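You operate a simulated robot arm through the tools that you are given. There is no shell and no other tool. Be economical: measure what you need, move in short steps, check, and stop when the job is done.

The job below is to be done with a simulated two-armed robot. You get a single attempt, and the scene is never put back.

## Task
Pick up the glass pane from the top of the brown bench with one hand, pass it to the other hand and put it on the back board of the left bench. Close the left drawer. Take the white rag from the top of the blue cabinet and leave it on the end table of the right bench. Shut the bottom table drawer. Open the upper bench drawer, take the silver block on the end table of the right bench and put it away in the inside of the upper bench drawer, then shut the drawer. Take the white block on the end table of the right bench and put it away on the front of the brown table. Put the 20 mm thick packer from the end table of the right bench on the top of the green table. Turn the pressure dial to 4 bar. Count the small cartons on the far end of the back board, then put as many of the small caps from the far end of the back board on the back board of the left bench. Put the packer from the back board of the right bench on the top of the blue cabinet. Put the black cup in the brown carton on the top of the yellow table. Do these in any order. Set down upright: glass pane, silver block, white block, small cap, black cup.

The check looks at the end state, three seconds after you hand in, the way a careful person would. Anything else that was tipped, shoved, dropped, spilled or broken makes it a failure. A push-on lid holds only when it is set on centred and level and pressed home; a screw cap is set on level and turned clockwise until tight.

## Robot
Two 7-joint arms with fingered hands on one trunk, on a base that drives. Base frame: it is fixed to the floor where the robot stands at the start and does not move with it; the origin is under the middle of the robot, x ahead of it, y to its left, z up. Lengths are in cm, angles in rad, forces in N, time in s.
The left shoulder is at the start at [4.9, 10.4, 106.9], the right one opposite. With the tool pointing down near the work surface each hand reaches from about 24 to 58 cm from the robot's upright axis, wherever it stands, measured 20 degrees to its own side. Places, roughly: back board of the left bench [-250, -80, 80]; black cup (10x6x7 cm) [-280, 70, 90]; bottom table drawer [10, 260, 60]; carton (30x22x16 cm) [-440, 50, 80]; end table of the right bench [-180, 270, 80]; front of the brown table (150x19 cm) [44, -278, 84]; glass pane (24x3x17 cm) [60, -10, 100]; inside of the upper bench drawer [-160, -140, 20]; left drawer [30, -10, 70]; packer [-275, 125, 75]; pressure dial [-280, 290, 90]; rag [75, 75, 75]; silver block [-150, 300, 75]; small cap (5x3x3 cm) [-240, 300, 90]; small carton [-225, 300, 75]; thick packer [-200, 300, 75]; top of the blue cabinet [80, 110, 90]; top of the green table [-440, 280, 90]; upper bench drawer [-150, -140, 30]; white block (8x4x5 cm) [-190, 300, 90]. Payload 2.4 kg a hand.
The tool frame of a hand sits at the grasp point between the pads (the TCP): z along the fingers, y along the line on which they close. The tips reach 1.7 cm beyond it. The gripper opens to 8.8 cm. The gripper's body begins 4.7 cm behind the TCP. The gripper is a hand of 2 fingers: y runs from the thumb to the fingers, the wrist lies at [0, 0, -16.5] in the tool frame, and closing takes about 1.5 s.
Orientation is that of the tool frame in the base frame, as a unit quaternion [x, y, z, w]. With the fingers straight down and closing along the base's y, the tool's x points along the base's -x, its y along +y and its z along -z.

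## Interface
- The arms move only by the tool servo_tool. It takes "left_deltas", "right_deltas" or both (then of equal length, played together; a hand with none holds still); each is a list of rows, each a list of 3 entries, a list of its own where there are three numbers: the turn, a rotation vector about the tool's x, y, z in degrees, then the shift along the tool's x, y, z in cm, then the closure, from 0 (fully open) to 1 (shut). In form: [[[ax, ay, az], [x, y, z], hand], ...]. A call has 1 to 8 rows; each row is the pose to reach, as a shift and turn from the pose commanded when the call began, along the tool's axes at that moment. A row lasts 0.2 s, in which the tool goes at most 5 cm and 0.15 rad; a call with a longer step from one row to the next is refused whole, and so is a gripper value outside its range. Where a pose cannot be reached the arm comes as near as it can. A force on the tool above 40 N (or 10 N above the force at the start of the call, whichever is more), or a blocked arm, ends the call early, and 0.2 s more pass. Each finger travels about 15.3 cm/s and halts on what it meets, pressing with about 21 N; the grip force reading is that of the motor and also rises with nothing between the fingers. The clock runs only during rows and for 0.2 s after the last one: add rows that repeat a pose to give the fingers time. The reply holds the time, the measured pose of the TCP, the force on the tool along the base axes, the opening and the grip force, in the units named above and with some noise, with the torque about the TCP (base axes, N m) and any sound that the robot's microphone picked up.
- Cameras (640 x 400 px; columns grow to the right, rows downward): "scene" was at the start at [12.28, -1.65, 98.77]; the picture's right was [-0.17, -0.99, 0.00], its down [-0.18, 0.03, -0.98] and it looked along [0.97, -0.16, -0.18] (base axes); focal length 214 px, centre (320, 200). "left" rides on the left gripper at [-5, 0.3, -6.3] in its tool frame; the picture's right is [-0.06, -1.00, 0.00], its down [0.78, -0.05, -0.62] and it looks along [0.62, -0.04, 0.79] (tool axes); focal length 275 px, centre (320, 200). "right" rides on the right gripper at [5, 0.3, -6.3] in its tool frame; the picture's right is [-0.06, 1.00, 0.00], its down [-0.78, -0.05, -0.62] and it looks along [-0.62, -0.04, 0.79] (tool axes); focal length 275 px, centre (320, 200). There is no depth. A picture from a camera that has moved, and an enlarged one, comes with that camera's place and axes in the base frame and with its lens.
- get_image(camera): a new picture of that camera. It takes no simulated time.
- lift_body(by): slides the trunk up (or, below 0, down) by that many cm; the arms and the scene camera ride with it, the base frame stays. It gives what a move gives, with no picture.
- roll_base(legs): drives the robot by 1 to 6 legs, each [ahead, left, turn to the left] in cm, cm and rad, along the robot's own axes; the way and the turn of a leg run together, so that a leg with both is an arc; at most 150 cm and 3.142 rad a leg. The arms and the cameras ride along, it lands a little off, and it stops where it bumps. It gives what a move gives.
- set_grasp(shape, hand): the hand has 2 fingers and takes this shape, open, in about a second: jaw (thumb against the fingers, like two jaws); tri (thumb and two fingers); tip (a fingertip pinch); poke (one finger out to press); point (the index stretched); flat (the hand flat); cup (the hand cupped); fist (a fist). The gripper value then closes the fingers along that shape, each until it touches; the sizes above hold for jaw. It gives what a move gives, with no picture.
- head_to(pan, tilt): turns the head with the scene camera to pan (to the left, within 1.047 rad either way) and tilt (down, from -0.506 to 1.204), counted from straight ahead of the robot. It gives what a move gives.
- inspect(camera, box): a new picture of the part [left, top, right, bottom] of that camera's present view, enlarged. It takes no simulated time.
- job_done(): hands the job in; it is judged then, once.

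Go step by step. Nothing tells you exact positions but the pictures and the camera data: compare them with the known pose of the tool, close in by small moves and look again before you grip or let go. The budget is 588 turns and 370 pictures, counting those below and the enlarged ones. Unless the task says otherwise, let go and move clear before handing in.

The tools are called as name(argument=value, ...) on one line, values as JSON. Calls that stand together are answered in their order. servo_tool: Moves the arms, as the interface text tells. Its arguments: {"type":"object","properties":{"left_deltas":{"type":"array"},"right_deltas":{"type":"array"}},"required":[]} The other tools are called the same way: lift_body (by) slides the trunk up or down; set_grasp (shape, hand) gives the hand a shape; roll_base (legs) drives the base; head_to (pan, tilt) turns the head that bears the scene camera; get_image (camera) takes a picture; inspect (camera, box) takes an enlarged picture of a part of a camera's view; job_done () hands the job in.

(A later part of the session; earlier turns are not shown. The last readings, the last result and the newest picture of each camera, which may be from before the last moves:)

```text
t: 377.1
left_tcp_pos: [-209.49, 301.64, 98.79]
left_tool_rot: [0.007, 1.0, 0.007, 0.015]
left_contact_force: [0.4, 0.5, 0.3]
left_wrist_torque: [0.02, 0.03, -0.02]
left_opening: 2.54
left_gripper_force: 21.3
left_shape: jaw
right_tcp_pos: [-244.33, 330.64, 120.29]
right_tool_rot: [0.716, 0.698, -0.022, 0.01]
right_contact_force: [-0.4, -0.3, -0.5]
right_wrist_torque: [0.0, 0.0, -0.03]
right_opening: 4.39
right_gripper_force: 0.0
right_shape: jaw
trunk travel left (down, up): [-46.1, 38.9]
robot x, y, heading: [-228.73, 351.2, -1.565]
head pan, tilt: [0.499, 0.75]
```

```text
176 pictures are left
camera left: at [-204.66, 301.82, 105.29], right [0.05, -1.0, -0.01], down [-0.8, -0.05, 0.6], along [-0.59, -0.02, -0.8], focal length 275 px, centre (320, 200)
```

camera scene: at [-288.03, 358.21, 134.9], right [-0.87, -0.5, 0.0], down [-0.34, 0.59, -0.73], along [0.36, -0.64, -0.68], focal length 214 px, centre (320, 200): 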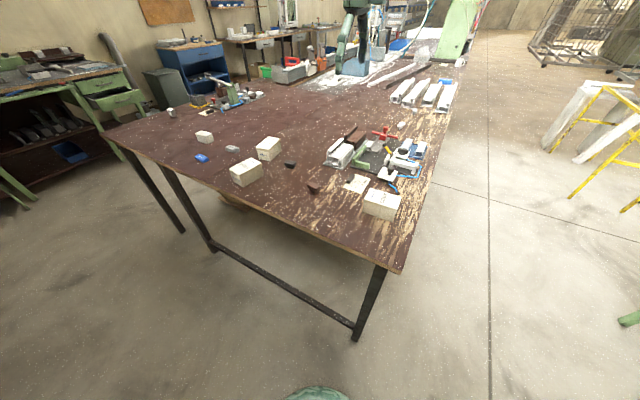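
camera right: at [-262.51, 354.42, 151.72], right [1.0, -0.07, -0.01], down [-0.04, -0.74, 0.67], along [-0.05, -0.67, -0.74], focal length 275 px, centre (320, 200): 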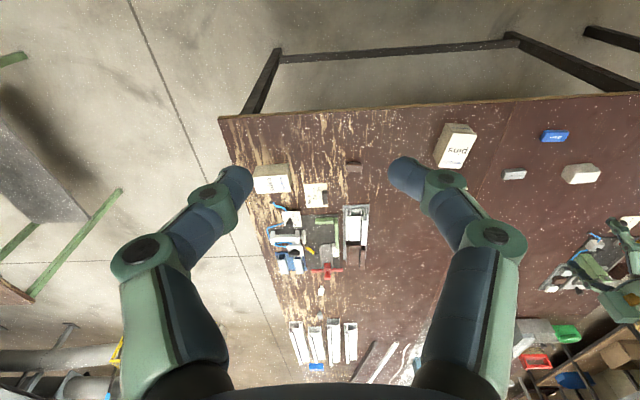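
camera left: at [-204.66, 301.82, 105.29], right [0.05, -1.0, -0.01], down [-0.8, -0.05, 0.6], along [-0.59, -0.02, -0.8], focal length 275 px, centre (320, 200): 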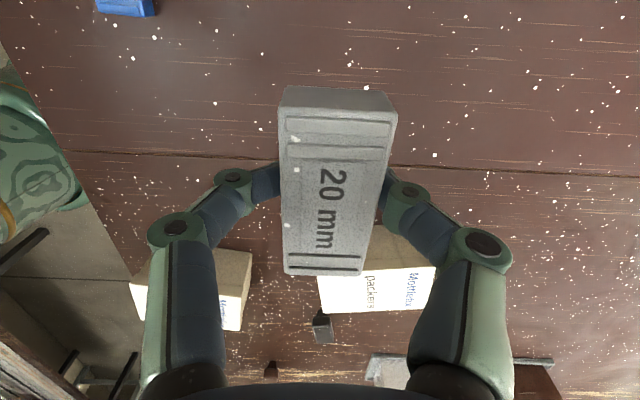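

Packer in hand. Next I'll drive around to the back aisle to face the dial, which the free right hand will turn.

roll_base(legs=[[-14, 0, 0], [0, -106, 0], [0, 0, 1.565], [0, -66, 0]])

head_to(pan=-0.1, tilt=0.5)

get_image(camera="scene")

```text
t: 390.6
left_tcp_pos: [-287.15, 314.75, 98.91]
left_tool_rot: [-0.689, 0.724, 0.013, 0.007]
left_contact_force: [0.3, 0.4, -0.1]
left_wrist_torque: [0.01, -0.02, 0.0]
left_opening: 2.5
left_gripper_force: 20.5
left_shape: jaw
right_tcp_pos: [-317.52, 281.0, 120.36]
right_tool_rot: [0.031, 0.999, -0.009, 0.022]
right_contact_force: [0.0, 0.8, -0.3]
right_wrist_torque: [-0.02, -0.03, -0.01]
right_opening: 4.4
right_gripper_force: 0.1
right_shape: jaw
trunk travel left (down, up): [-46.1, 38.9]
robot x, y, heading: [-337.32, 297.1, -0.032]
head pan, tilt: [0.499, 0.75]
```

```text
t: 391.6
left_tcp_pos: [-287.13, 314.72, 98.87]
left_tool_rot: [-0.689, 0.725, 0.014, 0.006]
left_contact_force: [0.2, 0.8, 0.0]
left_wrist_torque: [0.01, 0.0, 0.01]
left_opening: 2.5
left_gripper_force: 20.5
left_shape: jaw
right_tcp_pos: [-317.57, 280.99, 120.31]
right_tool_rot: [0.031, 0.999, -0.009, 0.021]
right_contact_force: [0.2, 0.3, 0.3]
right_wrist_torque: [0.01, 0.01, -0.02]
right_opening: 4.4
right_gripper_force: 0.0
right_shape: jaw
trunk travel left (down, up): [-46.1, 38.9]
robot x, y, heading: [-337.19, 297.09, -0.027]
head pan, tilt: [-0.099, 0.499]
```

```text
175 pictures are left
camera scene: at [-325.66, 295.83, 112.01], right [-0.13, -0.99, 0.0], down [-0.48, 0.06, -0.88], along [0.87, -0.11, -0.48], focal length 214 px, centre (320, 200)
```

scene: 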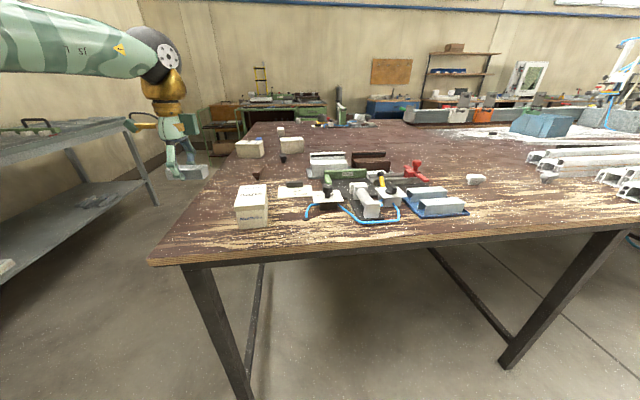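

The fixture with both knobs is in view. I'll enlarge to read the dial plates.

inspect(camera="scene", box=[290, 160, 410, 230])

```text
5.33 times, centred on (350, 195) of scene
camera zoom: at [-325.66, 295.83, 112.01], right [-0.13, -0.99, 0.0], down [-0.48, 0.06, -0.88], along [0.87, -0.11, -0.48], focal length 1144 px, centre (160, 227)
```

zoom: 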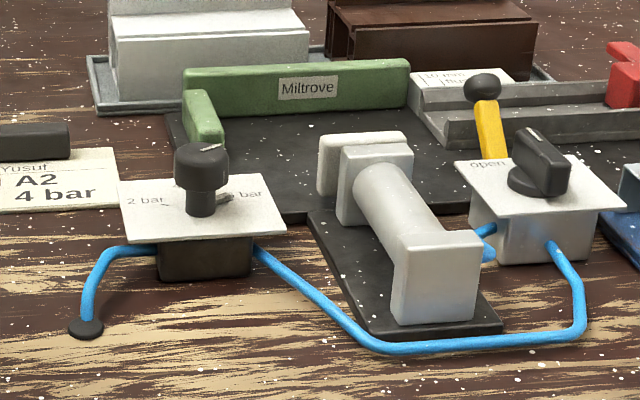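

The dial is the round knob at about (-280, 288). I'll drive closer and view it from above with the right hand camera.

roll_base(legs=[[17, 0, 0.028]])

servo_tool(right_deltas=[[[0, 0, 0], [-2, 1.5, 3], 0.3], [[0, 0, 0], [-4, 3, 6], 0.3], [[0, 0, 0], [-6, 4.5, 9], 0.3], [[0, 0, 0], [-8, 6, 12], 0.3]])

get_image(camera="right")

```text
t: 393.0
left_tcp_pos: [-270.56, 315.88, 98.77]
left_tool_rot: [-0.699, 0.714, 0.015, 0.006]
left_contact_force: [0.6, -0.1, -0.9]
left_wrist_torque: [-0.03, 0.01, 0.04]
left_opening: 2.51
left_gripper_force: 20.9
left_shape: jaw
right_tcp_pos: [-299.99, 281.3, 120.34]
right_tool_rot: [0.017, 1.0, -0.008, 0.022]
right_contact_force: [0.2, 0.0, 0.5]
right_wrist_torque: [-0.02, 0.02, 0.03]
right_opening: 4.4
right_gripper_force: 0.0
right_shape: jaw
trunk travel left (down, up): [-46.1, 38.9]
robot x, y, heading: [-320.17, 297.13, -0.004]
head pan, tilt: [-0.099, 0.499]
```

```text
t: 394.0
left_tcp_pos: [-270.75, 315.9, 98.88]
left_tool_rot: [-0.7, 0.714, 0.013, 0.007]
left_contact_force: [0.1, -0.3, -0.4]
left_wrist_torque: [0.01, 0.01, 0.0]
left_opening: 2.5
left_gripper_force: 21.7
left_shape: jaw
right_tcp_pos: [-295.54, 286.01, 112.65]
right_tool_rot: [0.02, 1.0, -0.008, 0.022]
right_contact_force: [0.4, 0.1, -0.2]
right_wrist_torque: [0.02, -0.01, -0.02]
right_opening: 6.12
right_gripper_force: 0.1
right_shape: jaw
right hand out of reach, approached as far as the arm can: row 2, 3, 4
trunk travel left (down, up): [-46.1, 38.9]
robot x, y, heading: [-320.28, 297.22, -0.003]
head pan, tilt: [-0.099, 0.499]
```

```text
173 pictures are left
camera right: at [-300.73, 286.71, 118.96], right [0.1, 0.99, -0.01], down [0.75, -0.07, 0.65], along [0.65, -0.07, -0.76], focal length 275 px, centre (320, 200)
```

right: 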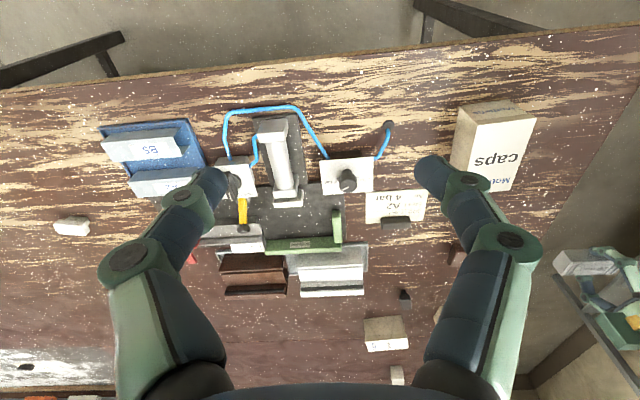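

I'll enlarge the dial from here.

inspect(camera="right", box=[300, 140, 400, 210])

get_image(camera="scene")

```text
5.71 times, centred on (350, 175) of right
camera zoom: at [-300.73, 286.71, 118.96], right [0.1, 0.99, -0.01], down [0.75, -0.07, 0.65], along [0.65, -0.07, -0.76], focal length 1573 px, centre (149, 343)
```

zoom: 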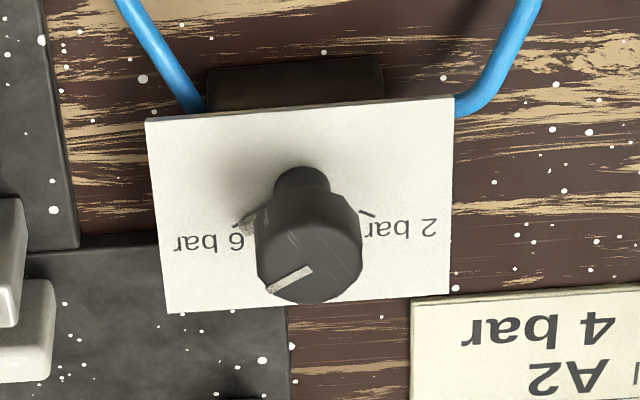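

```text
171 pictures are left
camera scene: at [-308.67, 295.86, 112.01], right [-0.1, -0.99, 0.0], down [-0.48, 0.05, -0.88], along [0.87, -0.09, -0.48], focal length 214 px, centre (320, 200)
```

scene: 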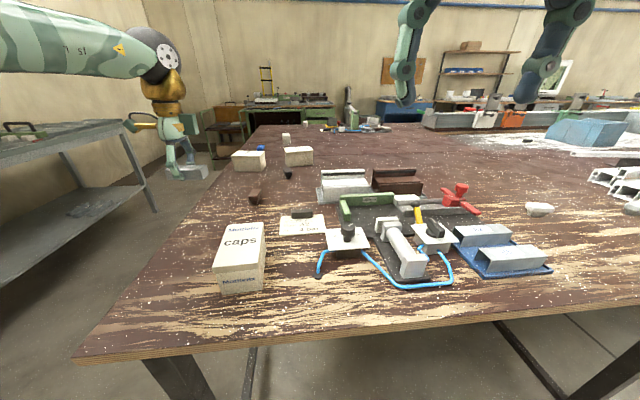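

The ticks show 2 bar on the right and 6 bar on the left, with the pointer near 6. The 4 bar mark is hidden behind the knob, so I'll look with the left hand camera from the side.

get_image(camera="left")

```text
170 pictures are left
camera left: at [-270.78, 320.75, 105.28], right [1.0, 0.04, -0.01], down [0.04, -0.8, 0.6], along [0.02, -0.6, -0.8], focal length 275 px, centre (320, 200)
```

left: 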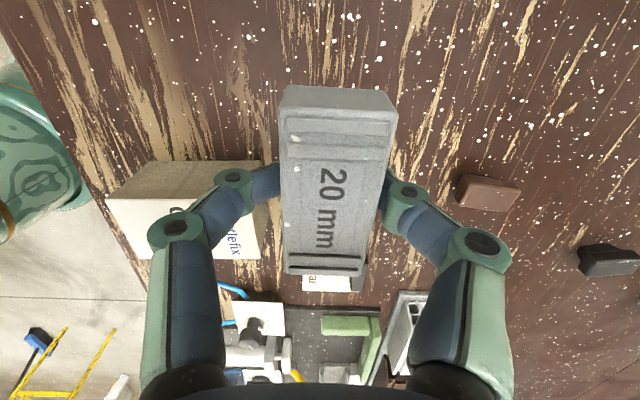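

inspect(camera="left", box=[225, 290, 305, 345])

```text
7.27 times, centred on (265, 318) of left
camera zoom: at [-270.78, 320.75, 105.28], right [1.0, 0.04, -0.01], down [0.04, -0.8, 0.6], along [0.02, -0.6, -0.8], focal length 2002 px, centre (720, -654)
```

zoom: 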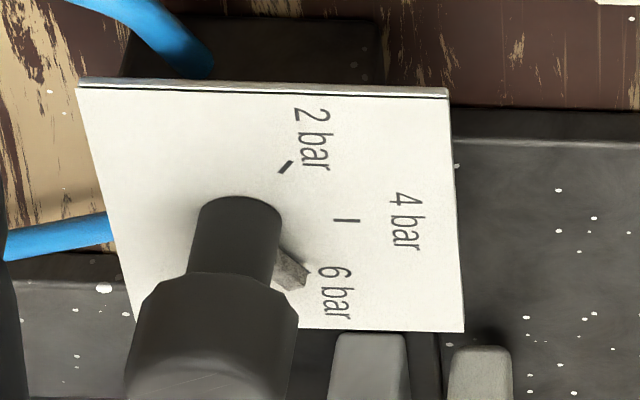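

Now the plate is clear: 4 bar points along +x, and the pointer sits at 6, so the knob must turn about 55° counter-clockwise from above. I'll bring the right hand over the knob at (-278.2, 287.9).

servo_tool(right_deltas=[[[0, 0, 5], [-3.2, 0.4, 0], 0.59], [[0, 0, 10], [-6.4, 0.8, 2], 0.59], [[0, 0, 15], [-9.6, 1.2, 5], 0.59], [[0, 0, 20], [-12.8, 1.6, 8], 0.59], [[0, 0, 26], [-16, 1.9, 11], 0.59], [[0, 0, 26], [-17.2, 1.9, 14], 0.59]])

get_image(camera="right")

```text
t: 395.4
left_tcp_pos: [-270.68, 315.94, 98.83]
left_tool_rot: [-0.7, 0.714, 0.014, 0.006]
left_contact_force: [0.1, 0.1, -1.1]
left_wrist_torque: [-0.02, 0.02, 0.01]
left_opening: 2.51
left_gripper_force: 21.0
left_shape: jaw
right_tcp_pos: [-283.91, 284.81, 102.66]
right_tool_rot: [0.241, 0.97, -0.002, 0.024]
right_contact_force: [-0.1, 0.4, 0.2]
right_wrist_torque: [-0.02, 0.02, 0.02]
right_opening: 3.64
right_gripper_force: 0.0
right_shape: jaw
right hand out of reach, approached as far as the arm can: row 1, 2, 3, 4, 5, 6
trunk travel left (down, up): [-46.1, 38.9]
robot x, y, heading: [-320.58, 296.67, -0.003]
head pan, tilt: [-0.099, 0.499]
```

```text
168 pictures are left
camera right: at [-288.46, 287.63, 108.99], right [0.52, 0.85, 0.01], down [0.64, -0.4, 0.65], along [0.56, -0.34, -0.76], focal length 275 px, centre (320, 200)
```

right: 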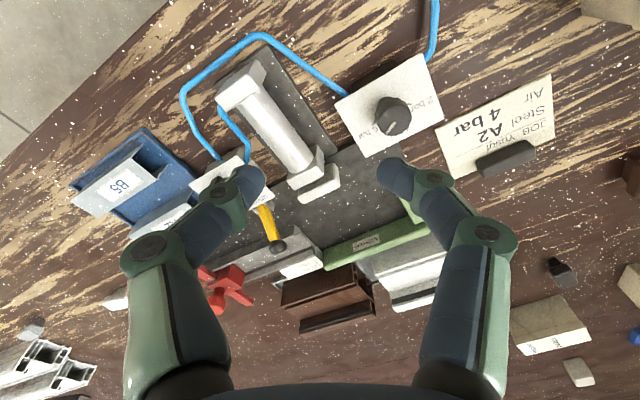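

The right arm is lagging, but the pose is close. I'll send the remaining move.

servo_tool(right_deltas=[[[0, 0, 0], [-1.2, 1.8, 0], 0.59], [[0, 0, 0], [-2.4, 3.6, 0], 0.59], [[0, 0, 0], [-3.6, 5.4, 1], 0.59], [[0, 0, 0], [-3.6, 5.4, 4], 0.59], [[0, 0, 0], [-3.6, 5.4, 6], 0.59]])

get_image(camera="right")

```text
t: 396.6
left_tcp_pos: [-270.62, 315.9, 98.84]
left_tool_rot: [-0.7, 0.714, 0.014, 0.007]
left_contact_force: [-0.3, -0.3, 0.3]
left_wrist_torque: [-0.01, -0.01, 0.0]
left_opening: 2.48
left_gripper_force: 20.8
left_shape: jaw
right_tcp_pos: [-283.9, 285.0, 102.83]
right_tool_rot: [0.242, 0.97, -0.003, 0.023]
right_contact_force: [-0.3, 0.0, -0.4]
right_wrist_torque: [-0.03, 0.0, 0.0]
right_opening: 3.6
right_gripper_force: 0.0
right_shape: jaw
right hand out of reach, approached as far as the arm can: row 1, 2, 3, 4, 5
trunk travel left (down, up): [-46.1, 38.9]
robot x, y, heading: [-320.65, 296.7, -0.007]
head pan, tilt: [-0.099, 0.499]
```

```text
167 pictures are left
camera right: at [-288.46, 287.69, 109.02], right [0.52, 0.85, 0.01], down [0.64, -0.4, 0.65], along [0.56, -0.34, -0.76], focal length 275 px, centre (320, 200)
```

right: 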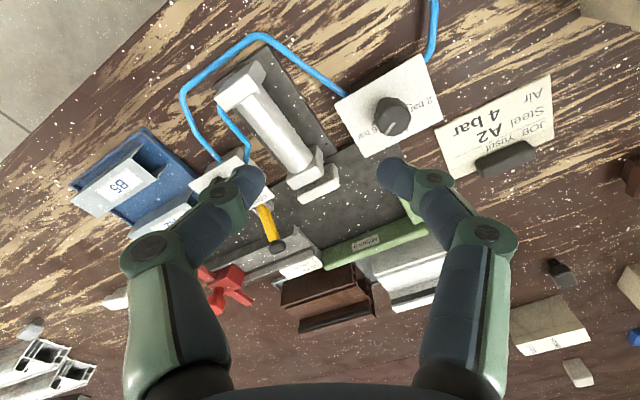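

The right arm seems stuck in a poor elbow configuration. I'll look at it.

head_to(pan=-0.7, tilt=0.1)

get_image(camera="scene")

```text
t: 397.6
left_tcp_pos: [-270.58, 315.8, 98.91]
left_tool_rot: [-0.7, 0.714, 0.014, 0.006]
left_contact_force: [0.2, -0.2, -0.3]
left_wrist_torque: [0.06, -0.03, -0.01]
left_opening: 2.52
left_gripper_force: 21.2
left_shape: jaw
right_tcp_pos: [-283.94, 284.93, 102.74]
right_tool_rot: [0.242, 0.97, -0.003, 0.024]
right_contact_force: [-0.2, -0.8, 0.4]
right_wrist_torque: [-0.02, -0.03, 0.0]
right_opening: 3.61
right_gripper_force: 0.1
right_shape: jaw
trunk travel left (down, up): [-46.1, 38.9]
robot x, y, heading: [-320.64, 297.0, -0.005]
head pan, tilt: [-0.7, 0.099]
```

```text
166 pictures are left
camera scene: at [-309.79, 291.91, 114.76], right [-0.52, -0.85, 0.0], down [-0.17, 0.11, -0.98], along [0.83, -0.51, -0.2], focal length 214 px, centre (320, 200)
```

scene: 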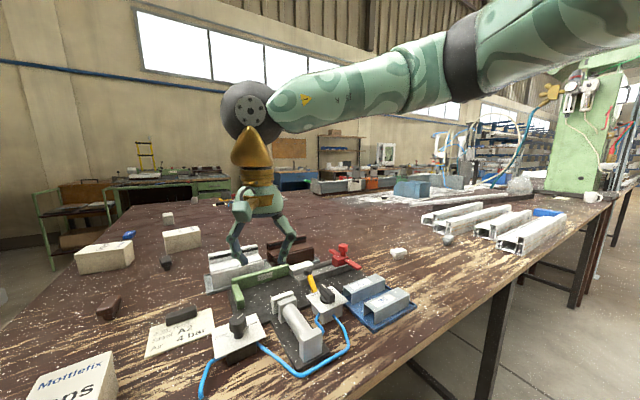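

The arm looks normal, so a wrist limit is likely. I'll approach with the opposite yaw instead, so the later turn ends in a posture the arm has already used.

servo_tool(right_deltas=[[[0, 0, -8], [0, 0, 0], 0.59], [[0, 0, -16], [-0.6, 0.9, 0], 0.59], [[0, 0, -24], [-1.2, 1.8, 0], 0.59], [[0, 0, -32], [-1.8, 2.7, 1], 0.59], [[0, 0, -40], [-2.4, 3.6, 2], 0.59], [[0, 0, -48], [-3, 4.5, 3], 0.59], [[0, 0, -56], [-3.55, 5.3, 4], 0.59], [[0, 0, -63], [-3.55, 5.3, 4.8], 0.59]])

get_image(camera="right")

```text
t: 399.4
left_tcp_pos: [-270.68, 315.82, 98.86]
left_tool_rot: [-0.699, 0.715, 0.013, 0.007]
left_contact_force: [0.6, 0.2, 0.5]
left_wrist_torque: [0.0, -0.02, 0.01]
left_opening: 2.52
left_gripper_force: 21.2
left_shape: jaw
right_tcp_pos: [-295.59, 294.77, 94.08]
right_tool_rot: [-0.296, 0.954, -0.014, 0.035]
right_contact_force: [-0.1, -0.2, 0.5]
right_wrist_torque: [-0.02, -0.02, 0.01]
right_opening: 3.63
right_gripper_force: 0.1
right_shape: jaw
right hand out of reach, approached as far as the arm can: row 1, 2, 3, 4, 5, 6, 7, 8
trunk travel left (down, up): [-46.1, 38.9]
robot x, y, heading: [-320.19, 296.79, -0.005]
head pan, tilt: [-0.7, 0.099]
```

```text
165 pictures are left
camera right: at [-300.29, 292.37, 100.24], right [-0.51, 0.86, -0.04], down [0.62, 0.41, 0.67], along [0.59, 0.31, -0.74], focal length 275 px, centre (320, 200)
```

right: 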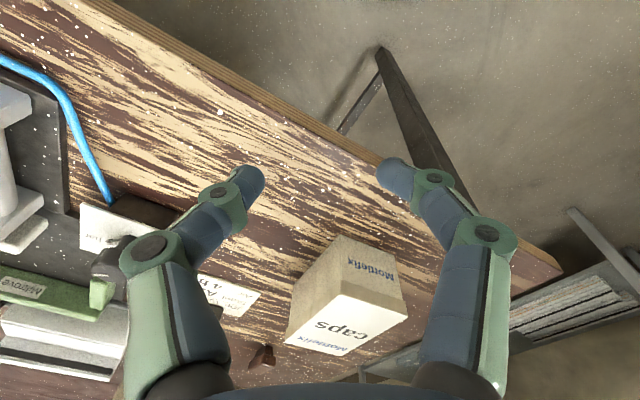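

The hand drifted instead of following. I'll move the right arm out to a comfortable place, forward, right and high, in the plain down pose to free its elbow.

servo_tool(right_deltas=[[[0, 0, 4.6], [-0.5, 0, -4.6], 0.59], [[0, 0, 9.2], [-1, -2, -9], 0.59], [[0, 0, 13.8], [-1.5, -6, -11.5], 0.59], [[0, 0, 18.4], [-2, -10, -14], 0.59], [[0, 0, 23], [-2.5, -14, -16], 0.59], [[0, 0, 27.6], [-3, -18.5, -18], 0.59], [[0, 0, 32], [-3.5, -23, -20], 0.59], [[0, 0, 35], [-3.95, -27.5, -21], 0.59]])

get_image(camera="scene")

```text
t: 401.2
left_tcp_pos: [-270.64, 315.93, 98.84]
left_tool_rot: [-0.7, 0.714, 0.014, 0.006]
left_contact_force: [-0.5, -0.5, 0.2]
left_wrist_torque: [-0.01, 0.02, 0.01]
left_opening: 2.48
left_gripper_force: 21.6
left_shape: jaw
right_tcp_pos: [-295.56, 286.49, 103.22]
right_tool_rot: [-0.015, 0.999, -0.01, 0.027]
right_contact_force: [0.6, 0.7, -0.6]
right_wrist_torque: [-0.03, 0.04, 0.03]
right_opening: 3.63
right_gripper_force: 0.1
right_shape: jaw
right hand out of reach, approached as far as the arm can: row 1, 2, 3, 4, 5, 6, 7, 8
trunk travel left (down, up): [-46.1, 38.9]
robot x, y, heading: [-320.51, 297.01, -0.004]
head pan, tilt: [-0.7, 0.099]
```

```text
164 pictures are left
camera scene: at [-309.75, 292.02, 114.86], right [-0.52, -0.86, 0.0], down [-0.16, 0.1, -0.98], along [0.84, -0.51, -0.19], focal length 214 px, centre (320, 200)
```

scene: 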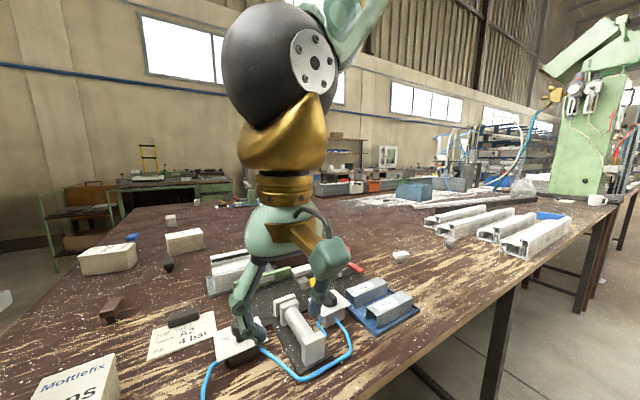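

The right arm's elbow is straight overhead and won't extend. I'll back away from the bench and try to stretch this arm out to the side in free space.

roll_base(legs=[[-40, 0, 0]])

servo_tool(right_deltas=[[[0, 0, 0], [0, -4.5, 0], 0.3], [[0, 0, 0], [0, -9, 0], 0.3], [[0, 0, 0], [0, -13.5, 0], 0.3], [[0, 0, 0], [0, -18, 0], 0.3], [[0, 0, 0], [0, -22.5, 0], 0.3], [[0, 0, 0], [0, -27, 0], 0.3], [[0, 0, 0], [0, -31, 0], 0.3]])

get_image(camera="scene")

```text
t: 403.7
left_tcp_pos: [-310.74, 315.97, 98.94]
left_tool_rot: [-0.699, 0.715, 0.014, 0.007]
left_contact_force: [-0.7, -0.4, 1.2]
left_wrist_torque: [-0.02, 0.01, 0.01]
left_opening: 2.52
left_gripper_force: 21.1
left_shape: jaw
right_tcp_pos: [-335.46, 286.73, 103.37]
right_tool_rot: [-0.015, 0.999, -0.009, 0.026]
right_contact_force: [-0.8, 0.0, 1.1]
right_wrist_torque: [0.01, 0.04, 0.0]
right_opening: 3.63
right_gripper_force: 0.1
right_shape: jaw
trunk travel left (down, up): [-46.1, 38.9]
robot x, y, heading: [-360.42, 296.62, -0.005]
head pan, tilt: [-0.7, 0.099]
```

```text
t: 405.3
left_tcp_pos: [-310.64, 316.05, 98.73]
left_tool_rot: [-0.699, 0.715, 0.014, 0.007]
left_contact_force: [-0.4, 0.1, -0.2]
left_wrist_torque: [0.02, 0.04, -0.01]
left_opening: 2.5
left_gripper_force: 20.6
left_shape: jaw
right_tcp_pos: [-337.53, 281.16, 96.76]
right_tool_rot: [-0.014, 0.999, -0.01, 0.027]
right_contact_force: [0.1, -0.3, -0.7]
right_wrist_torque: [0.02, 0.02, -0.01]
right_opening: 6.14
right_gripper_force: 0.0
right_shape: jaw
right hand out of reach, approached as far as the arm can: row 1, 2, 3, 4, 5, 6, 7
trunk travel left (down, up): [-46.1, 38.9]
robot x, y, heading: [-360.39, 297.1, -0.005]
head pan, tilt: [-0.7, 0.099]
```

```text
163 pictures are left
camera scene: at [-350.93, 290.58, 114.06], right [-0.68, -0.73, 0.0], down [-0.2, 0.19, -0.96], along [0.7, -0.66, -0.27], focal length 214 px, centre (320, 200)
```

scene: 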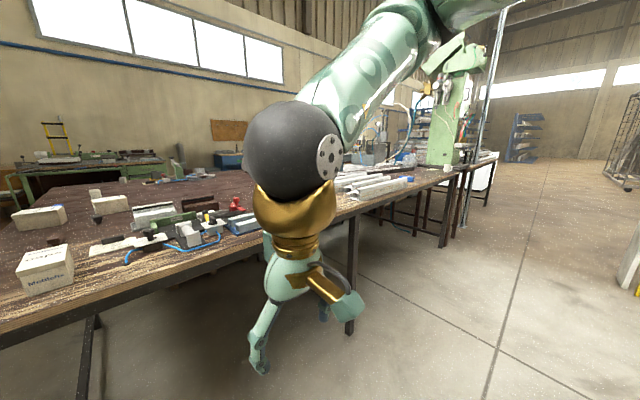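

Still stuck. I'll try a different path: raise the hand high, then outward.

servo_tool(right_deltas=[[[0, 0, 0], [-2, 0, -4], 0.3], [[0, 0, 0], [-4, 0, -8], 0.3], [[0, 0, 0], [-6, 0, -12], 0.3], [[0, 0, 0], [-8, 0, -16], 0.3], [[0, 0, 0], [-10, 0, -20], 0.3], [[0, 0, 0], [-12, 0, -24], 0.3], [[0, 0, 0], [-14, 0, -28], 0.3], [[0, 0, 0], [-16, 0, -32], 0.3]])

servo_tool(right_deltas=[[[0, 0, 0], [-2, -4, 0], 0.3], [[0, 0, 0], [-4, -8, 0], 0.3], [[0, 0, 0], [-6, -12, 0], 0.3], [[0, 0, 0], [-8, -16, 0], 0.3], [[0, 0, 0], [-10, -20, 0], 0.3]])

get_image(camera="scene")

```text
t: 407.1
left_tcp_pos: [-310.6, 315.97, 98.8]
left_tool_rot: [-0.699, 0.715, 0.014, 0.006]
left_contact_force: [0.5, -0.1, 0.1]
left_wrist_torque: [-0.01, 0.0, 0.02]
left_opening: 2.52
left_gripper_force: 21.0
left_shape: jaw
right_tcp_pos: [-335.18, 289.41, 124.52]
right_tool_rot: [-0.015, 1.0, -0.009, 0.025]
right_contact_force: [0.7, 0.8, -0.1]
right_wrist_torque: [0.03, -0.01, -0.01]
right_opening: 6.16
right_gripper_force: 0.1
right_shape: jaw
right hand out of reach, approached as far as the arm can: row 1, 2, 3, 4, 5, 6, 7, 8
trunk travel left (down, up): [-46.1, 38.9]
robot x, y, heading: [-360.34, 297.05, -0.002]
head pan, tilt: [-0.7, 0.099]
```

```text
t: 408.3
left_tcp_pos: [-310.71, 316.0, 98.86]
left_tool_rot: [-0.699, 0.715, 0.013, 0.006]
left_contact_force: [-0.5, 0.6, -0.7]
left_wrist_torque: [-0.03, -0.01, -0.01]
left_opening: 2.53
left_gripper_force: 21.0
left_shape: jaw
right_tcp_pos: [-338.33, 284.6, 122.64]
right_tool_rot: [-0.015, 1.0, -0.009, 0.026]
right_contact_force: [-0.4, 0.8, 0.1]
right_wrist_torque: [0.0, 0.02, 0.0]
right_opening: 6.15
right_gripper_force: 0.1
right_shape: jaw
right hand out of reach, approached as far as the arm can: row 1, 2, 3, 4, 5
trunk travel left (down, up): [-46.1, 38.9]
robot x, y, heading: [-360.76, 297.15, -0.004]
head pan, tilt: [-0.7, 0.099]
```

```text
162 pictures are left
camera scene: at [-351.79, 289.79, 114.38], right [-0.77, -0.64, 0.0], down [-0.15, 0.19, -0.97], along [0.62, -0.75, -0.24], focal length 214 px, centre (320, 200)
```

scene: 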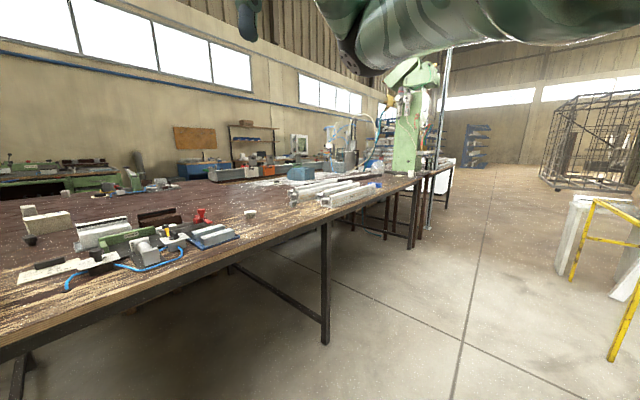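

The head reading and camera disagree, so the right arm is pressing against the head. I'll turn the head fully left to make room, then move the arm outward.

head_to(pan=1.0, tilt=0.9)

servo_tool(right_deltas=[[[0, 0, 0], [-3, -3, 0], 0.3], [[0, 0, 0], [-6, -6, 0], 0.3], [[0, 0, 0], [-9, -9, 0], 0.3], [[0, 0, 0], [-12, -12, 0], 0.3], [[0, 0, 0], [-15, -15, 0], 0.3], [[0, 0, 0], [-18, -18, 0], 0.3]])

get_image(camera="scene")

```text
t: 410.0
left_tcp_pos: [-310.59, 316.06, 98.75]
left_tool_rot: [-0.699, 0.715, 0.013, 0.008]
left_contact_force: [0.0, -0.2, -0.3]
left_wrist_torque: [0.01, -0.02, 0.0]
left_opening: 2.51
left_gripper_force: 20.1
left_shape: jaw
right_tcp_pos: [-338.36, 284.43, 122.72]
right_tool_rot: [-0.015, 1.0, -0.009, 0.026]
right_contact_force: [0.8, 0.8, -0.4]
right_wrist_torque: [0.03, 0.05, 0.02]
right_opening: 6.19
right_gripper_force: 0.1
right_shape: jaw
trunk travel left (down, up): [-46.1, 38.9]
robot x, y, heading: [-360.38, 297.06, -0.004]
head pan, tilt: [1.0, 0.901]
```

```text
t: 411.4
left_tcp_pos: [-310.56, 315.93, 98.84]
left_tool_rot: [-0.699, 0.715, 0.013, 0.006]
left_contact_force: [0.2, 0.0, -0.1]
left_wrist_torque: [0.01, 0.0, -0.01]
left_opening: 2.49
left_gripper_force: 21.3
left_shape: jaw
right_tcp_pos: [-338.37, 284.39, 122.09]
right_tool_rot: [-0.015, 0.999, -0.01, 0.026]
right_contact_force: [0.7, -0.1, 0.4]
right_wrist_torque: [0.0, 0.01, 0.01]
right_opening: 6.14
right_gripper_force: 0.1
right_shape: jaw
right hand out of reach, approached as far as the arm can: row 1, 2, 3, 4, 5, 6
trunk travel left (down, up): [-46.1, 38.9]
robot x, y, heading: [-360.2, 297.2, -0.005]
head pan, tilt: [1.0, 0.901]
```

```text
161 pictures are left
camera scene: at [-353.63, 303.3, 108.62], right [0.84, -0.54, 0.0], down [-0.43, -0.66, -0.62], along [0.34, 0.52, -0.78], focal length 214 px, centre (320, 200)
```

scene: 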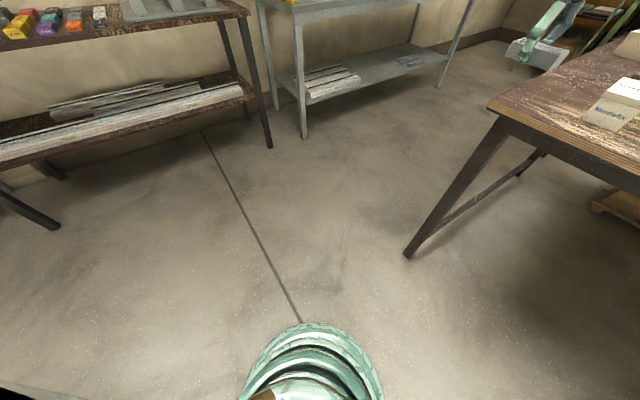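

Still jammed in the elbow-high branch. I'll pitch the hand forward and stretch the arm out straight at shoulder height, then come back with the elbow low.

servo_tool(right_deltas=[[[0, -8.4, 0], [-2, 0, 1.5], 0.3], [[0, -16.8, 0], [-5, 0, 3], 0.3], [[0, -25.2, 0], [-9, 0, 4.5], 0.3], [[0, -33.6, 0], [-13, 0, 6], 0.3], [[0, -42, 0], [-17, 0, 7.5], 0.3], [[0, -50.4, 0], [-21, 0, 9], 0.3], [[0, -58.8, 0], [-25, 0, 10.5], 0.3], [[0, -67.2, 0], [-29, -1, 12], 0.3]])

head_to(pan=-0.4, tilt=0.3)

get_image(camera="scene")

```text
t: 413.2
left_tcp_pos: [-310.65, 316.11, 98.88]
left_tool_rot: [-0.699, 0.715, 0.013, 0.005]
left_contact_force: [0.0, -0.4, -0.4]
left_wrist_torque: [-0.02, 0.01, 0.0]
left_opening: 2.53
left_gripper_force: 21.3
left_shape: jaw
right_tcp_pos: [-308.66, 284.16, 112.91]
right_tool_rot: [-0.012, 0.818, -0.011, 0.575]
right_contact_force: [0.2, -0.3, -0.1]
right_wrist_torque: [0.01, -0.02, -0.02]
right_opening: 6.16
right_gripper_force: 0.1
right_shape: jaw
right hand out of reach, approached as far as the arm can: row 1, 2, 3, 8
trunk travel left (down, up): [-46.1, 38.9]
robot x, y, heading: [-360.67, 296.79, -0.01]
head pan, tilt: [1.0, 0.901]
```

```text
t: 414.8
left_tcp_pos: [-310.54, 315.98, 98.89]
left_tool_rot: [-0.699, 0.715, 0.014, 0.007]
left_contact_force: [-0.6, -0.6, -0.2]
left_wrist_torque: [-0.04, 0.01, -0.01]
left_opening: 2.51
left_gripper_force: 21.0
left_shape: jaw
right_tcp_pos: [-308.94, 283.98, 113.04]
right_tool_rot: [-0.012, 0.819, -0.01, 0.573]
right_contact_force: [-0.3, -0.2, 0.0]
right_wrist_torque: [-0.02, 0.01, 0.04]
right_opening: 6.13
right_gripper_force: 0.2
right_shape: jaw
trunk travel left (down, up): [-46.1, 38.9]
robot x, y, heading: [-360.38, 296.9, -0.006]
head pan, tilt: [-0.4, 0.3]
```

```text
160 pictures are left
camera scene: at [-349.15, 293.3, 113.85], right [-0.39, -0.92, 0.0], down [-0.27, 0.12, -0.96], along [0.88, -0.38, -0.3], focal length 214 px, centre (320, 200)
```

scene: 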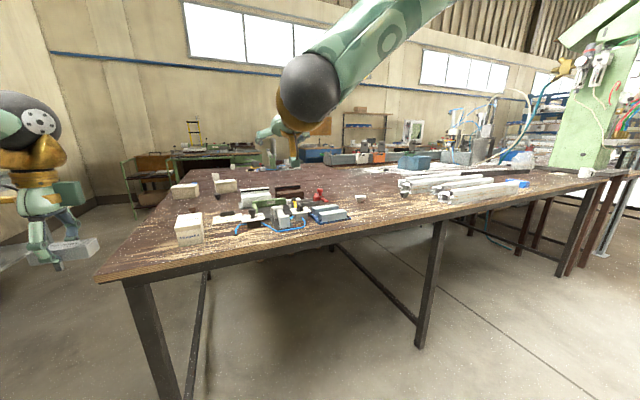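

The hand reached this forward pose. Next I'll raise it high while pointing forward, so the elbow must drop below.

servo_tool(right_deltas=[[[0, -4, 0], [-3.4, 0, -2.2], 0.3], [[0, -8, 0], [-6.8, 0, -4.5], 0.3], [[0, -12, 0], [-10.2, 0, -6.8], 0.3], [[0, -16, 0], [-13.6, 0, -9], 0.3], [[0, -20, 0], [-17, 0, -11.2], 0.3], [[0, -24, 0], [-20.4, 0, -13.5], 0.3], [[0, -28, 0], [-23.8, 0, -15.8], 0.3], [[0, -32, 0], [-27.1, 0, -18], 0.3]])

servo_tool(right_deltas=[[[0, -6, 0], [-3, 0, 0], 0.3], [[0, -12, 0], [-6, 0, 0], 0.3], [[0, -18, 0], [-9, 0, 0], 0.3], [[0, -24, 0], [-12, 0, 0], 0.3], [[0, -30, 0], [-15, 0, 0], 0.3]])

head_to(pan=-0.5, tilt=-0.3)

get_image(camera="scene")

```text
t: 416.6
left_tcp_pos: [-310.73, 315.97, 98.84]
left_tool_rot: [-0.699, 0.715, 0.014, 0.005]
left_contact_force: [-0.6, -0.2, -0.5]
left_wrist_torque: [-0.01, 0.03, -0.03]
left_opening: 2.5
left_gripper_force: 21.1
left_shape: jaw
right_tcp_pos: [-316.56, 284.78, 144.74]
right_tool_rot: [-0.017, 0.627, 0.005, 0.779]
right_contact_force: [0.2, 0.4, -0.2]
right_wrist_torque: [0.01, 0.03, 0.0]
right_opening: 6.15
right_gripper_force: 0.2
right_shape: jaw
trunk travel left (down, up): [-46.1, 38.9]
robot x, y, heading: [-360.43, 297.02, -0.006]
head pan, tilt: [-0.4, 0.3]
```

```text
t: 417.8
left_tcp_pos: [-310.66, 316.07, 98.84]
left_tool_rot: [-0.699, 0.715, 0.014, 0.006]
left_contact_force: [-0.1, -0.7, 0.0]
left_wrist_torque: [0.02, -0.01, 0.05]
left_opening: 2.5
left_gripper_force: 20.6
left_shape: jaw
right_tcp_pos: [-319.15, 283.51, 154.56]
right_tool_rot: [-0.015, 0.498, 0.007, 0.867]
right_contact_force: [-0.1, 0.2, 0.0]
right_wrist_torque: [-0.03, 0.01, -0.02]
right_opening: 6.14
right_gripper_force: 0.1
right_shape: jaw
right hand out of reach, approached as far as the arm can: row 3, 4, 5
trunk travel left (down, up): [-46.1, 38.9]
robot x, y, heading: [-360.31, 296.82, -0.007]
head pan, tilt: [-0.4, 0.3]
```

```text
t: 418.8
left_tcp_pos: [-310.7, 316.11, 98.86]
left_tool_rot: [-0.699, 0.715, 0.015, 0.007]
left_contact_force: [-1.6, 1.2, -0.9]
left_wrist_torque: [-0.01, 0.01, 0.0]
left_opening: 2.51
left_gripper_force: 21.2
left_shape: jaw
right_tcp_pos: [-319.14, 283.43, 154.42]
right_tool_rot: [-0.014, 0.498, 0.006, 0.867]
right_contact_force: [-0.1, 0.0, -0.6]
right_wrist_torque: [-0.01, 0.01, 0.0]
right_opening: 6.13
right_gripper_force: 0.0
right_shape: jaw
trunk travel left (down, up): [-46.1, 38.9]
robot x, y, heading: [-360.46, 297.21, -0.005]
head pan, tilt: [-0.499, -0.3]
```

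```text
159 pictures are left
camera scene: at [-349.53, 293.06, 116.25], right [-0.43, -0.9, 0.0], down [-0.04, 0.02, -1.0], along [0.9, -0.43, -0.04], focal length 214 px, centre (320, 200)
```

scene: 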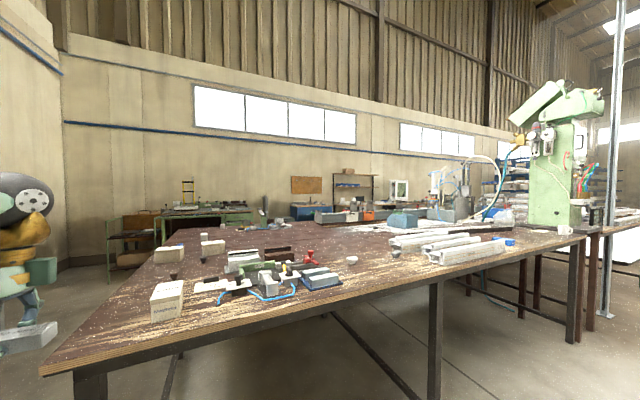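

The upper arm seems to be above the head. I'll swing the raised hand out to the right.

servo_tool(right_deltas=[[[0, 0, 0], [0, -4.8, 0], 0.3], [[0, 0, 0], [0, -9.6, 0], 0.3], [[0, 0, 0], [0, -14.4, 0], 0.3], [[0, 0, 0], [0, -19.2, 0], 0.3], [[0, 0, 0], [0, -24, 0], 0.3], [[0, 0, 0], [0, -28.8, 0], 0.3], [[0, 0, 0], [0, -33.6, 0], 0.3], [[0, 0, 0], [0, -38, 0], 0.3]])

head_to(pan=-1.0, tilt=-0.3)

get_image(camera="scene")

```text
t: 420.6
left_tcp_pos: [-310.58, 315.88, 98.86]
left_tool_rot: [-0.699, 0.714, 0.015, 0.005]
left_contact_force: [-0.8, -0.9, -0.7]
left_wrist_torque: [0.03, -0.04, 0.02]
left_opening: 2.49
left_gripper_force: 21.1
left_shape: jaw
right_tcp_pos: [-318.93, 243.91, 156.77]
right_tool_rot: [-0.015, 0.501, 0.009, 0.866]
right_contact_force: [0.9, 0.6, 0.6]
right_wrist_torque: [0.0, -0.03, 0.01]
right_opening: 6.16
right_gripper_force: 0.0
right_shape: jaw
right hand out of reach, approached as far as the arm can: row 1, 2, 3, 4, 5, 6, 7, 8
trunk travel left (down, up): [-46.1, 38.9]
robot x, y, heading: [-360.41, 297.34, -0.003]
head pan, tilt: [-0.499, -0.3]
```

```text
t: 421.5
left_tcp_pos: [-310.65, 315.91, 98.81]
left_tool_rot: [-0.698, 0.716, 0.014, 0.007]
left_contact_force: [0.3, -0.2, -0.5]
left_wrist_torque: [0.01, -0.01, -0.01]
left_opening: 2.5
left_gripper_force: 20.8
left_shape: jaw
right_tcp_pos: [-318.95, 244.04, 156.97]
right_tool_rot: [-0.015, 0.5, 0.008, 0.866]
right_contact_force: [-0.1, -0.3, -0.1]
right_wrist_torque: [0.01, -0.02, 0.01]
right_opening: 6.15
right_gripper_force: 0.1
right_shape: jaw
trunk travel left (down, up): [-46.1, 38.9]
robot x, y, heading: [-360.32, 296.88, -0.004]
head pan, tilt: [-1.0, -0.3]
```

```text
158 pictures are left
camera scene: at [-349.82, 292.07, 114.81], right [-0.53, -0.85, 0.0], down [-0.17, 0.1, -0.98], along [0.83, -0.51, -0.2], focal length 214 px, centre (320, 200)
```

scene: 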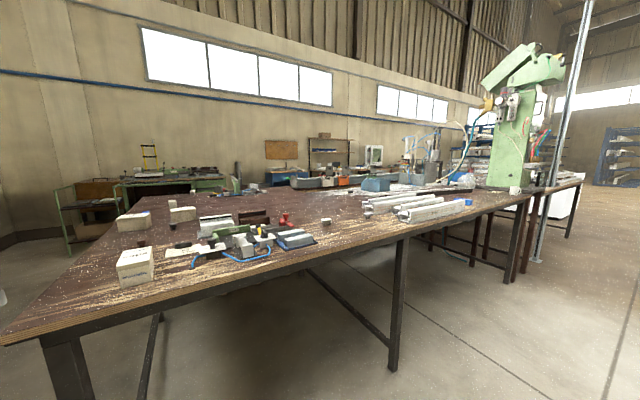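

The hand is now out on the right. I'll bring it down on the outside, pitching toward vertical.

servo_tool(right_deltas=[[[0, 8, 0], [4.2, 0, -2.4], 0.3], [[0, 16, 0], [8.4, 0, -4.8], 0.3], [[0, 24, 0], [12.6, 0, -7.2], 0.3], [[0, 32, 0], [16.8, 0, -9.6], 0.3], [[0, 40, 0], [21, 0, -12], 0.3], [[0, 48, 0], [25.2, 0, -14.4], 0.3], [[0, 56, 0], [29.4, 0, -16.8], 0.3], [[0, 64, 0], [33.6, 0, -19.2], 0.3]])

servo_tool(right_deltas=[[[0, 8, 0], [1, 1.5, 2], 0.3], [[0, 16, 0], [2, 3, 4], 0.3], [[0, 24, 0], [3, 4.5, 6], 0.3], [[0, 32, 0], [3, 6, 6], 0.3], [[0, 40, 0], [3, 8, 6], 0.3], [[0, 48, 0], [3, 10, 6], 0.3], [[0, 56, 0], [3, 12, 6], 0.3]])

head_to(pan=-0.8, tilt=0.1)

get_image(camera="scene")

```text
t: 423.3
left_tcp_pos: [-310.63, 315.98, 98.86]
left_tool_rot: [-0.699, 0.715, 0.013, 0.006]
left_contact_force: [0.7, -0.6, 0.1]
left_wrist_torque: [-0.02, -0.01, 0.03]
left_opening: 2.51
left_gripper_force: 21.0
left_shape: jaw
right_tcp_pos: [-314.31, 237.45, 115.64]
right_tool_rot: [-0.016, 0.875, 0.004, 0.483]
right_contact_force: [0.3, 0.3, 0.3]
right_wrist_torque: [-0.04, -0.02, 0.04]
right_opening: 6.19
right_gripper_force: 0.1
right_shape: jaw
right hand out of reach, approached as far as the arm can: row 1, 2, 3, 4, 5, 6, 7, 8
trunk travel left (down, up): [-46.1, 38.9]
robot x, y, heading: [-360.21, 297.12, -0.003]
head pan, tilt: [-1.0, -0.3]
```

```text
t: 424.9
left_tcp_pos: [-310.66, 316.01, 98.77]
left_tool_rot: [-0.699, 0.715, 0.013, 0.007]
left_contact_force: [-0.5, -0.2, 0.1]
left_wrist_torque: [-0.02, 0.01, 0.04]
left_opening: 2.48
left_gripper_force: 20.5
left_shape: jaw
right_tcp_pos: [-328.42, 239.2, 87.66]
right_tool_rot: [-0.017, 0.989, 0.014, 0.146]
right_contact_force: [0.0, -0.7, -0.1]
right_wrist_torque: [-0.02, -0.01, 0.0]
right_opening: 6.17
right_gripper_force: 0.1
right_shape: jaw
right hand out of reach, approached as far as the arm can: row 1, 2, 3, 4, 5, 6, 7
trunk travel left (down, up): [-46.1, 38.9]
robot x, y, heading: [-360.4, 297.24, -0.001]
head pan, tilt: [-1.0, -0.3]
```

```text
t: 425.8
left_tcp_pos: [-310.62, 315.99, 98.91]
left_tool_rot: [-0.699, 0.715, 0.014, 0.006]
left_contact_force: [0.5, -0.2, 0.3]
left_wrist_torque: [0.02, 0.0, 0.03]
left_opening: 2.5
left_gripper_force: 20.6
left_shape: jaw
right_tcp_pos: [-328.42, 239.01, 87.71]
right_tool_rot: [-0.017, 0.989, 0.014, 0.148]
right_contact_force: [0.2, -0.6, -0.6]
right_wrist_torque: [0.0, -0.04, -0.01]
right_opening: 6.16
right_gripper_force: 0.0
right_shape: jaw
trunk travel left (down, up): [-46.1, 38.9]
robot x, y, heading: [-360.65, 297.22, -0.002]
head pan, tilt: [-0.799, 0.099]
```

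```text
157 pictures are left
camera scene: at [-353.23, 288.8, 114.69], right [-0.87, -0.48, 0.0], down [-0.1, 0.18, -0.98], along [0.47, -0.86, -0.21], focal length 214 px, centre (320, 200)
```

scene: 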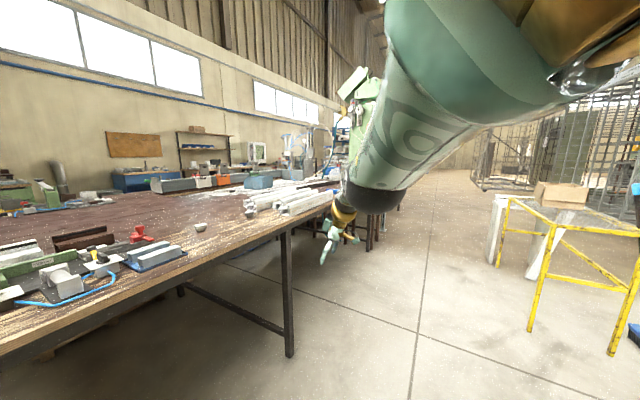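

The arm is now stretched out low on the right. I'll bring it back in front at a normal working place.

servo_tool(right_deltas=[[[0, 2, 0], [-2, 2, -3.5], 0.3], [[0, 4, 0], [-4, 6, -6], 0.3], [[0, 6, 0], [-6, 10, -7.5], 0.3], [[0, 8, 0], [-8, 14, -9], 0.3], [[0, 10, 0], [-10, 18, -10], 0.3], [[0, 12, 0], [-12, 22, -11], 0.3], [[0, 14, 0], [-14, 26, -12], 0.3], [[0, 16, 0], [-16, 30, -12.5], 0.3]])

servo_tool(right_deltas=[[[0, 0, 0], [-2, 3, 0], 0.3], [[0, 0, 0], [-4, 6, 0], 0.3], [[0, 0, 0], [-6, 9, 0], 0.3]])

get_image(camera="scene")

```text
refused: row 2 steps farther than a row can; nothing moved
```

```text
t: 426.6
left_tcp_pos: [-310.52, 316.09, 98.7]
left_tool_rot: [-0.699, 0.715, 0.014, 0.005]
left_contact_force: [0.8, 0.4, -1.2]
left_wrist_torque: [0.02, 0.02, 0.01]
left_opening: 2.52
left_gripper_force: 21.6
left_shape: jaw
right_tcp_pos: [-323.26, 243.96, 85.22]
right_tool_rot: [-0.02, 0.985, 0.027, 0.169]
right_contact_force: [0.1, 0.9, 0.3]
right_wrist_torque: [0.0, -0.02, 0.02]
right_opening: 6.17
right_gripper_force: 0.0
right_shape: jaw
right hand out of reach, approached as far as the arm can: row 1, 2, 3
trunk travel left (down, up): [-46.1, 38.9]
robot x, y, heading: [-360.36, 297.12, -0.01]
head pan, tilt: [-0.799, 0.099]
```

```text
156 pictures are left
camera scene: at [-352.87, 289.02, 114.67], right [-0.87, -0.5, 0.0], down [-0.11, 0.18, -0.98], along [0.49, -0.85, -0.21], focal length 214 px, centre (320, 200)
```

scene: 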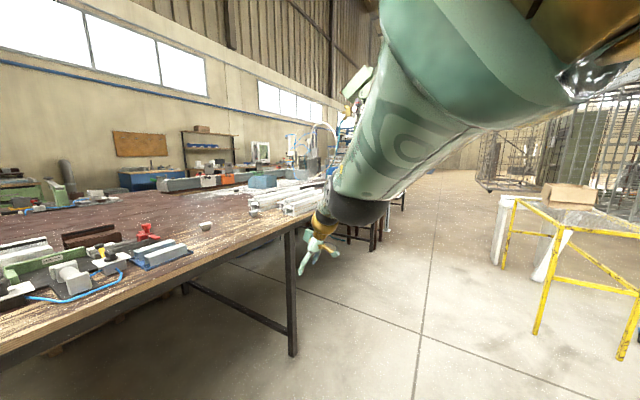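

I'll resend the inward move with smaller steps.

servo_tool(right_deltas=[[[0, 2.4, 0], [-1.5, 1.5, -4], 0.3], [[0, 4.8, 0], [-3, 3.5, -7.8], 0.3], [[0, 7.2, 0], [-4.5, 6.5, -11], 0.3], [[0, 9.6, 0], [-6, 10, -13.5], 0.3], [[0, 12, 0], [-8, 14, -15], 0.3], [[0, 14.4, 0], [-10, 18, -16], 0.3], [[0, 16.8, 0], [-12, 22, -17], 0.3], [[0, 19, 0], [-14, 26, -18], 0.3]])

get_image(camera="scene")

```text
t: 428.4
left_tcp_pos: [-310.59, 316.07, 98.94]
left_tool_rot: [-0.699, 0.715, 0.013, 0.005]
left_contact_force: [-0.9, -0.3, 0.3]
left_wrist_torque: [0.0, 0.02, 0.0]
left_opening: 2.47
left_gripper_force: 20.9
left_shape: jaw
right_tcp_pos: [-329.16, 245.16, 81.24]
right_tool_rot: [-0.024, 0.994, 0.066, 0.088]
right_contact_force: [0.6, 0.4, 0.2]
right_wrist_torque: [-0.01, -0.01, -0.04]
right_opening: 6.16
right_gripper_force: 0.0
right_shape: jaw
right hand out of reach, approached as far as the arm can: row 1, 2, 3, 4, 5, 6, 7, 8
trunk travel left (down, up): [-46.1, 38.9]
robot x, y, heading: [-360.02, 297.18, -0.007]
head pan, tilt: [-0.799, 0.099]
```

```text
155 pictures are left
camera scene: at [-353.22, 288.81, 114.69], right [-0.87, -0.49, 0.0], down [-0.1, 0.18, -0.98], along [0.47, -0.86, -0.21], focal length 214 px, centre (320, 200)
```

scene: 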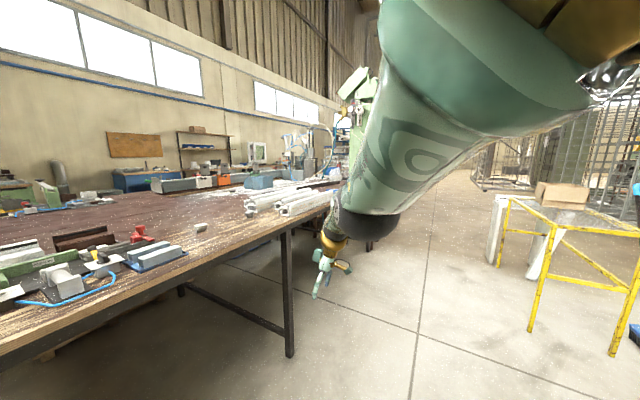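

I'll try once more with the hand pitched forward while raising and bringing it in.

servo_tool(right_deltas=[[[0, -8.4, 0], [-2, 0, -4], 0.3], [[0, -16.8, 0], [-4, 0, -8], 0.3], [[0, -25.2, 0], [-6, 0, -12], 0.3], [[0, -33.6, 0], [-8, 1, -16], 0.3], [[0, -42, 0], [-10, 3, -20], 0.3], [[0, -50.4, 0], [-12, 5, -23], 0.3], [[0, -58.8, 0], [-13, 8, -26], 0.3], [[0, -67, 0], [-14, 11, -29], 0.3]])

get_image(camera="scene")

```text
t: 430.2
left_tcp_pos: [-310.46, 316.15, 98.67]
left_tool_rot: [-0.699, 0.715, 0.014, 0.005]
left_contact_force: [1.0, 0.1, 0.1]
left_wrist_torque: [0.0, 0.01, 0.01]
left_opening: 2.49
left_gripper_force: 21.1
left_shape: jaw
right_tcp_pos: [-311.07, 240.68, 110.77]
right_tool_rot: [0.033, 0.783, 0.097, 0.614]
right_contact_force: [0.8, 0.2, 0.1]
right_wrist_torque: [-0.01, -0.01, 0.0]
right_opening: 6.16
right_gripper_force: 0.0
right_shape: jaw
right hand out of reach, approached as far as the arm can: row 1, 2, 3, 4, 5, 6, 7, 8
trunk travel left (down, up): [-46.1, 38.9]
robot x, y, heading: [-360.22, 297.42, -0.005]
head pan, tilt: [-0.799, 0.099]
```

```text
154 pictures are left
camera scene: at [-351.18, 290.26, 114.15], right [-0.73, -0.69, 0.0], down [-0.18, 0.19, -0.96], along [0.66, -0.7, -0.26], focal length 214 px, centre (320, 200)
```

scene: 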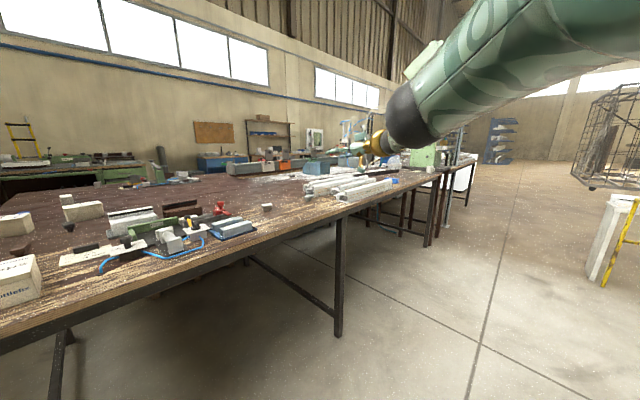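

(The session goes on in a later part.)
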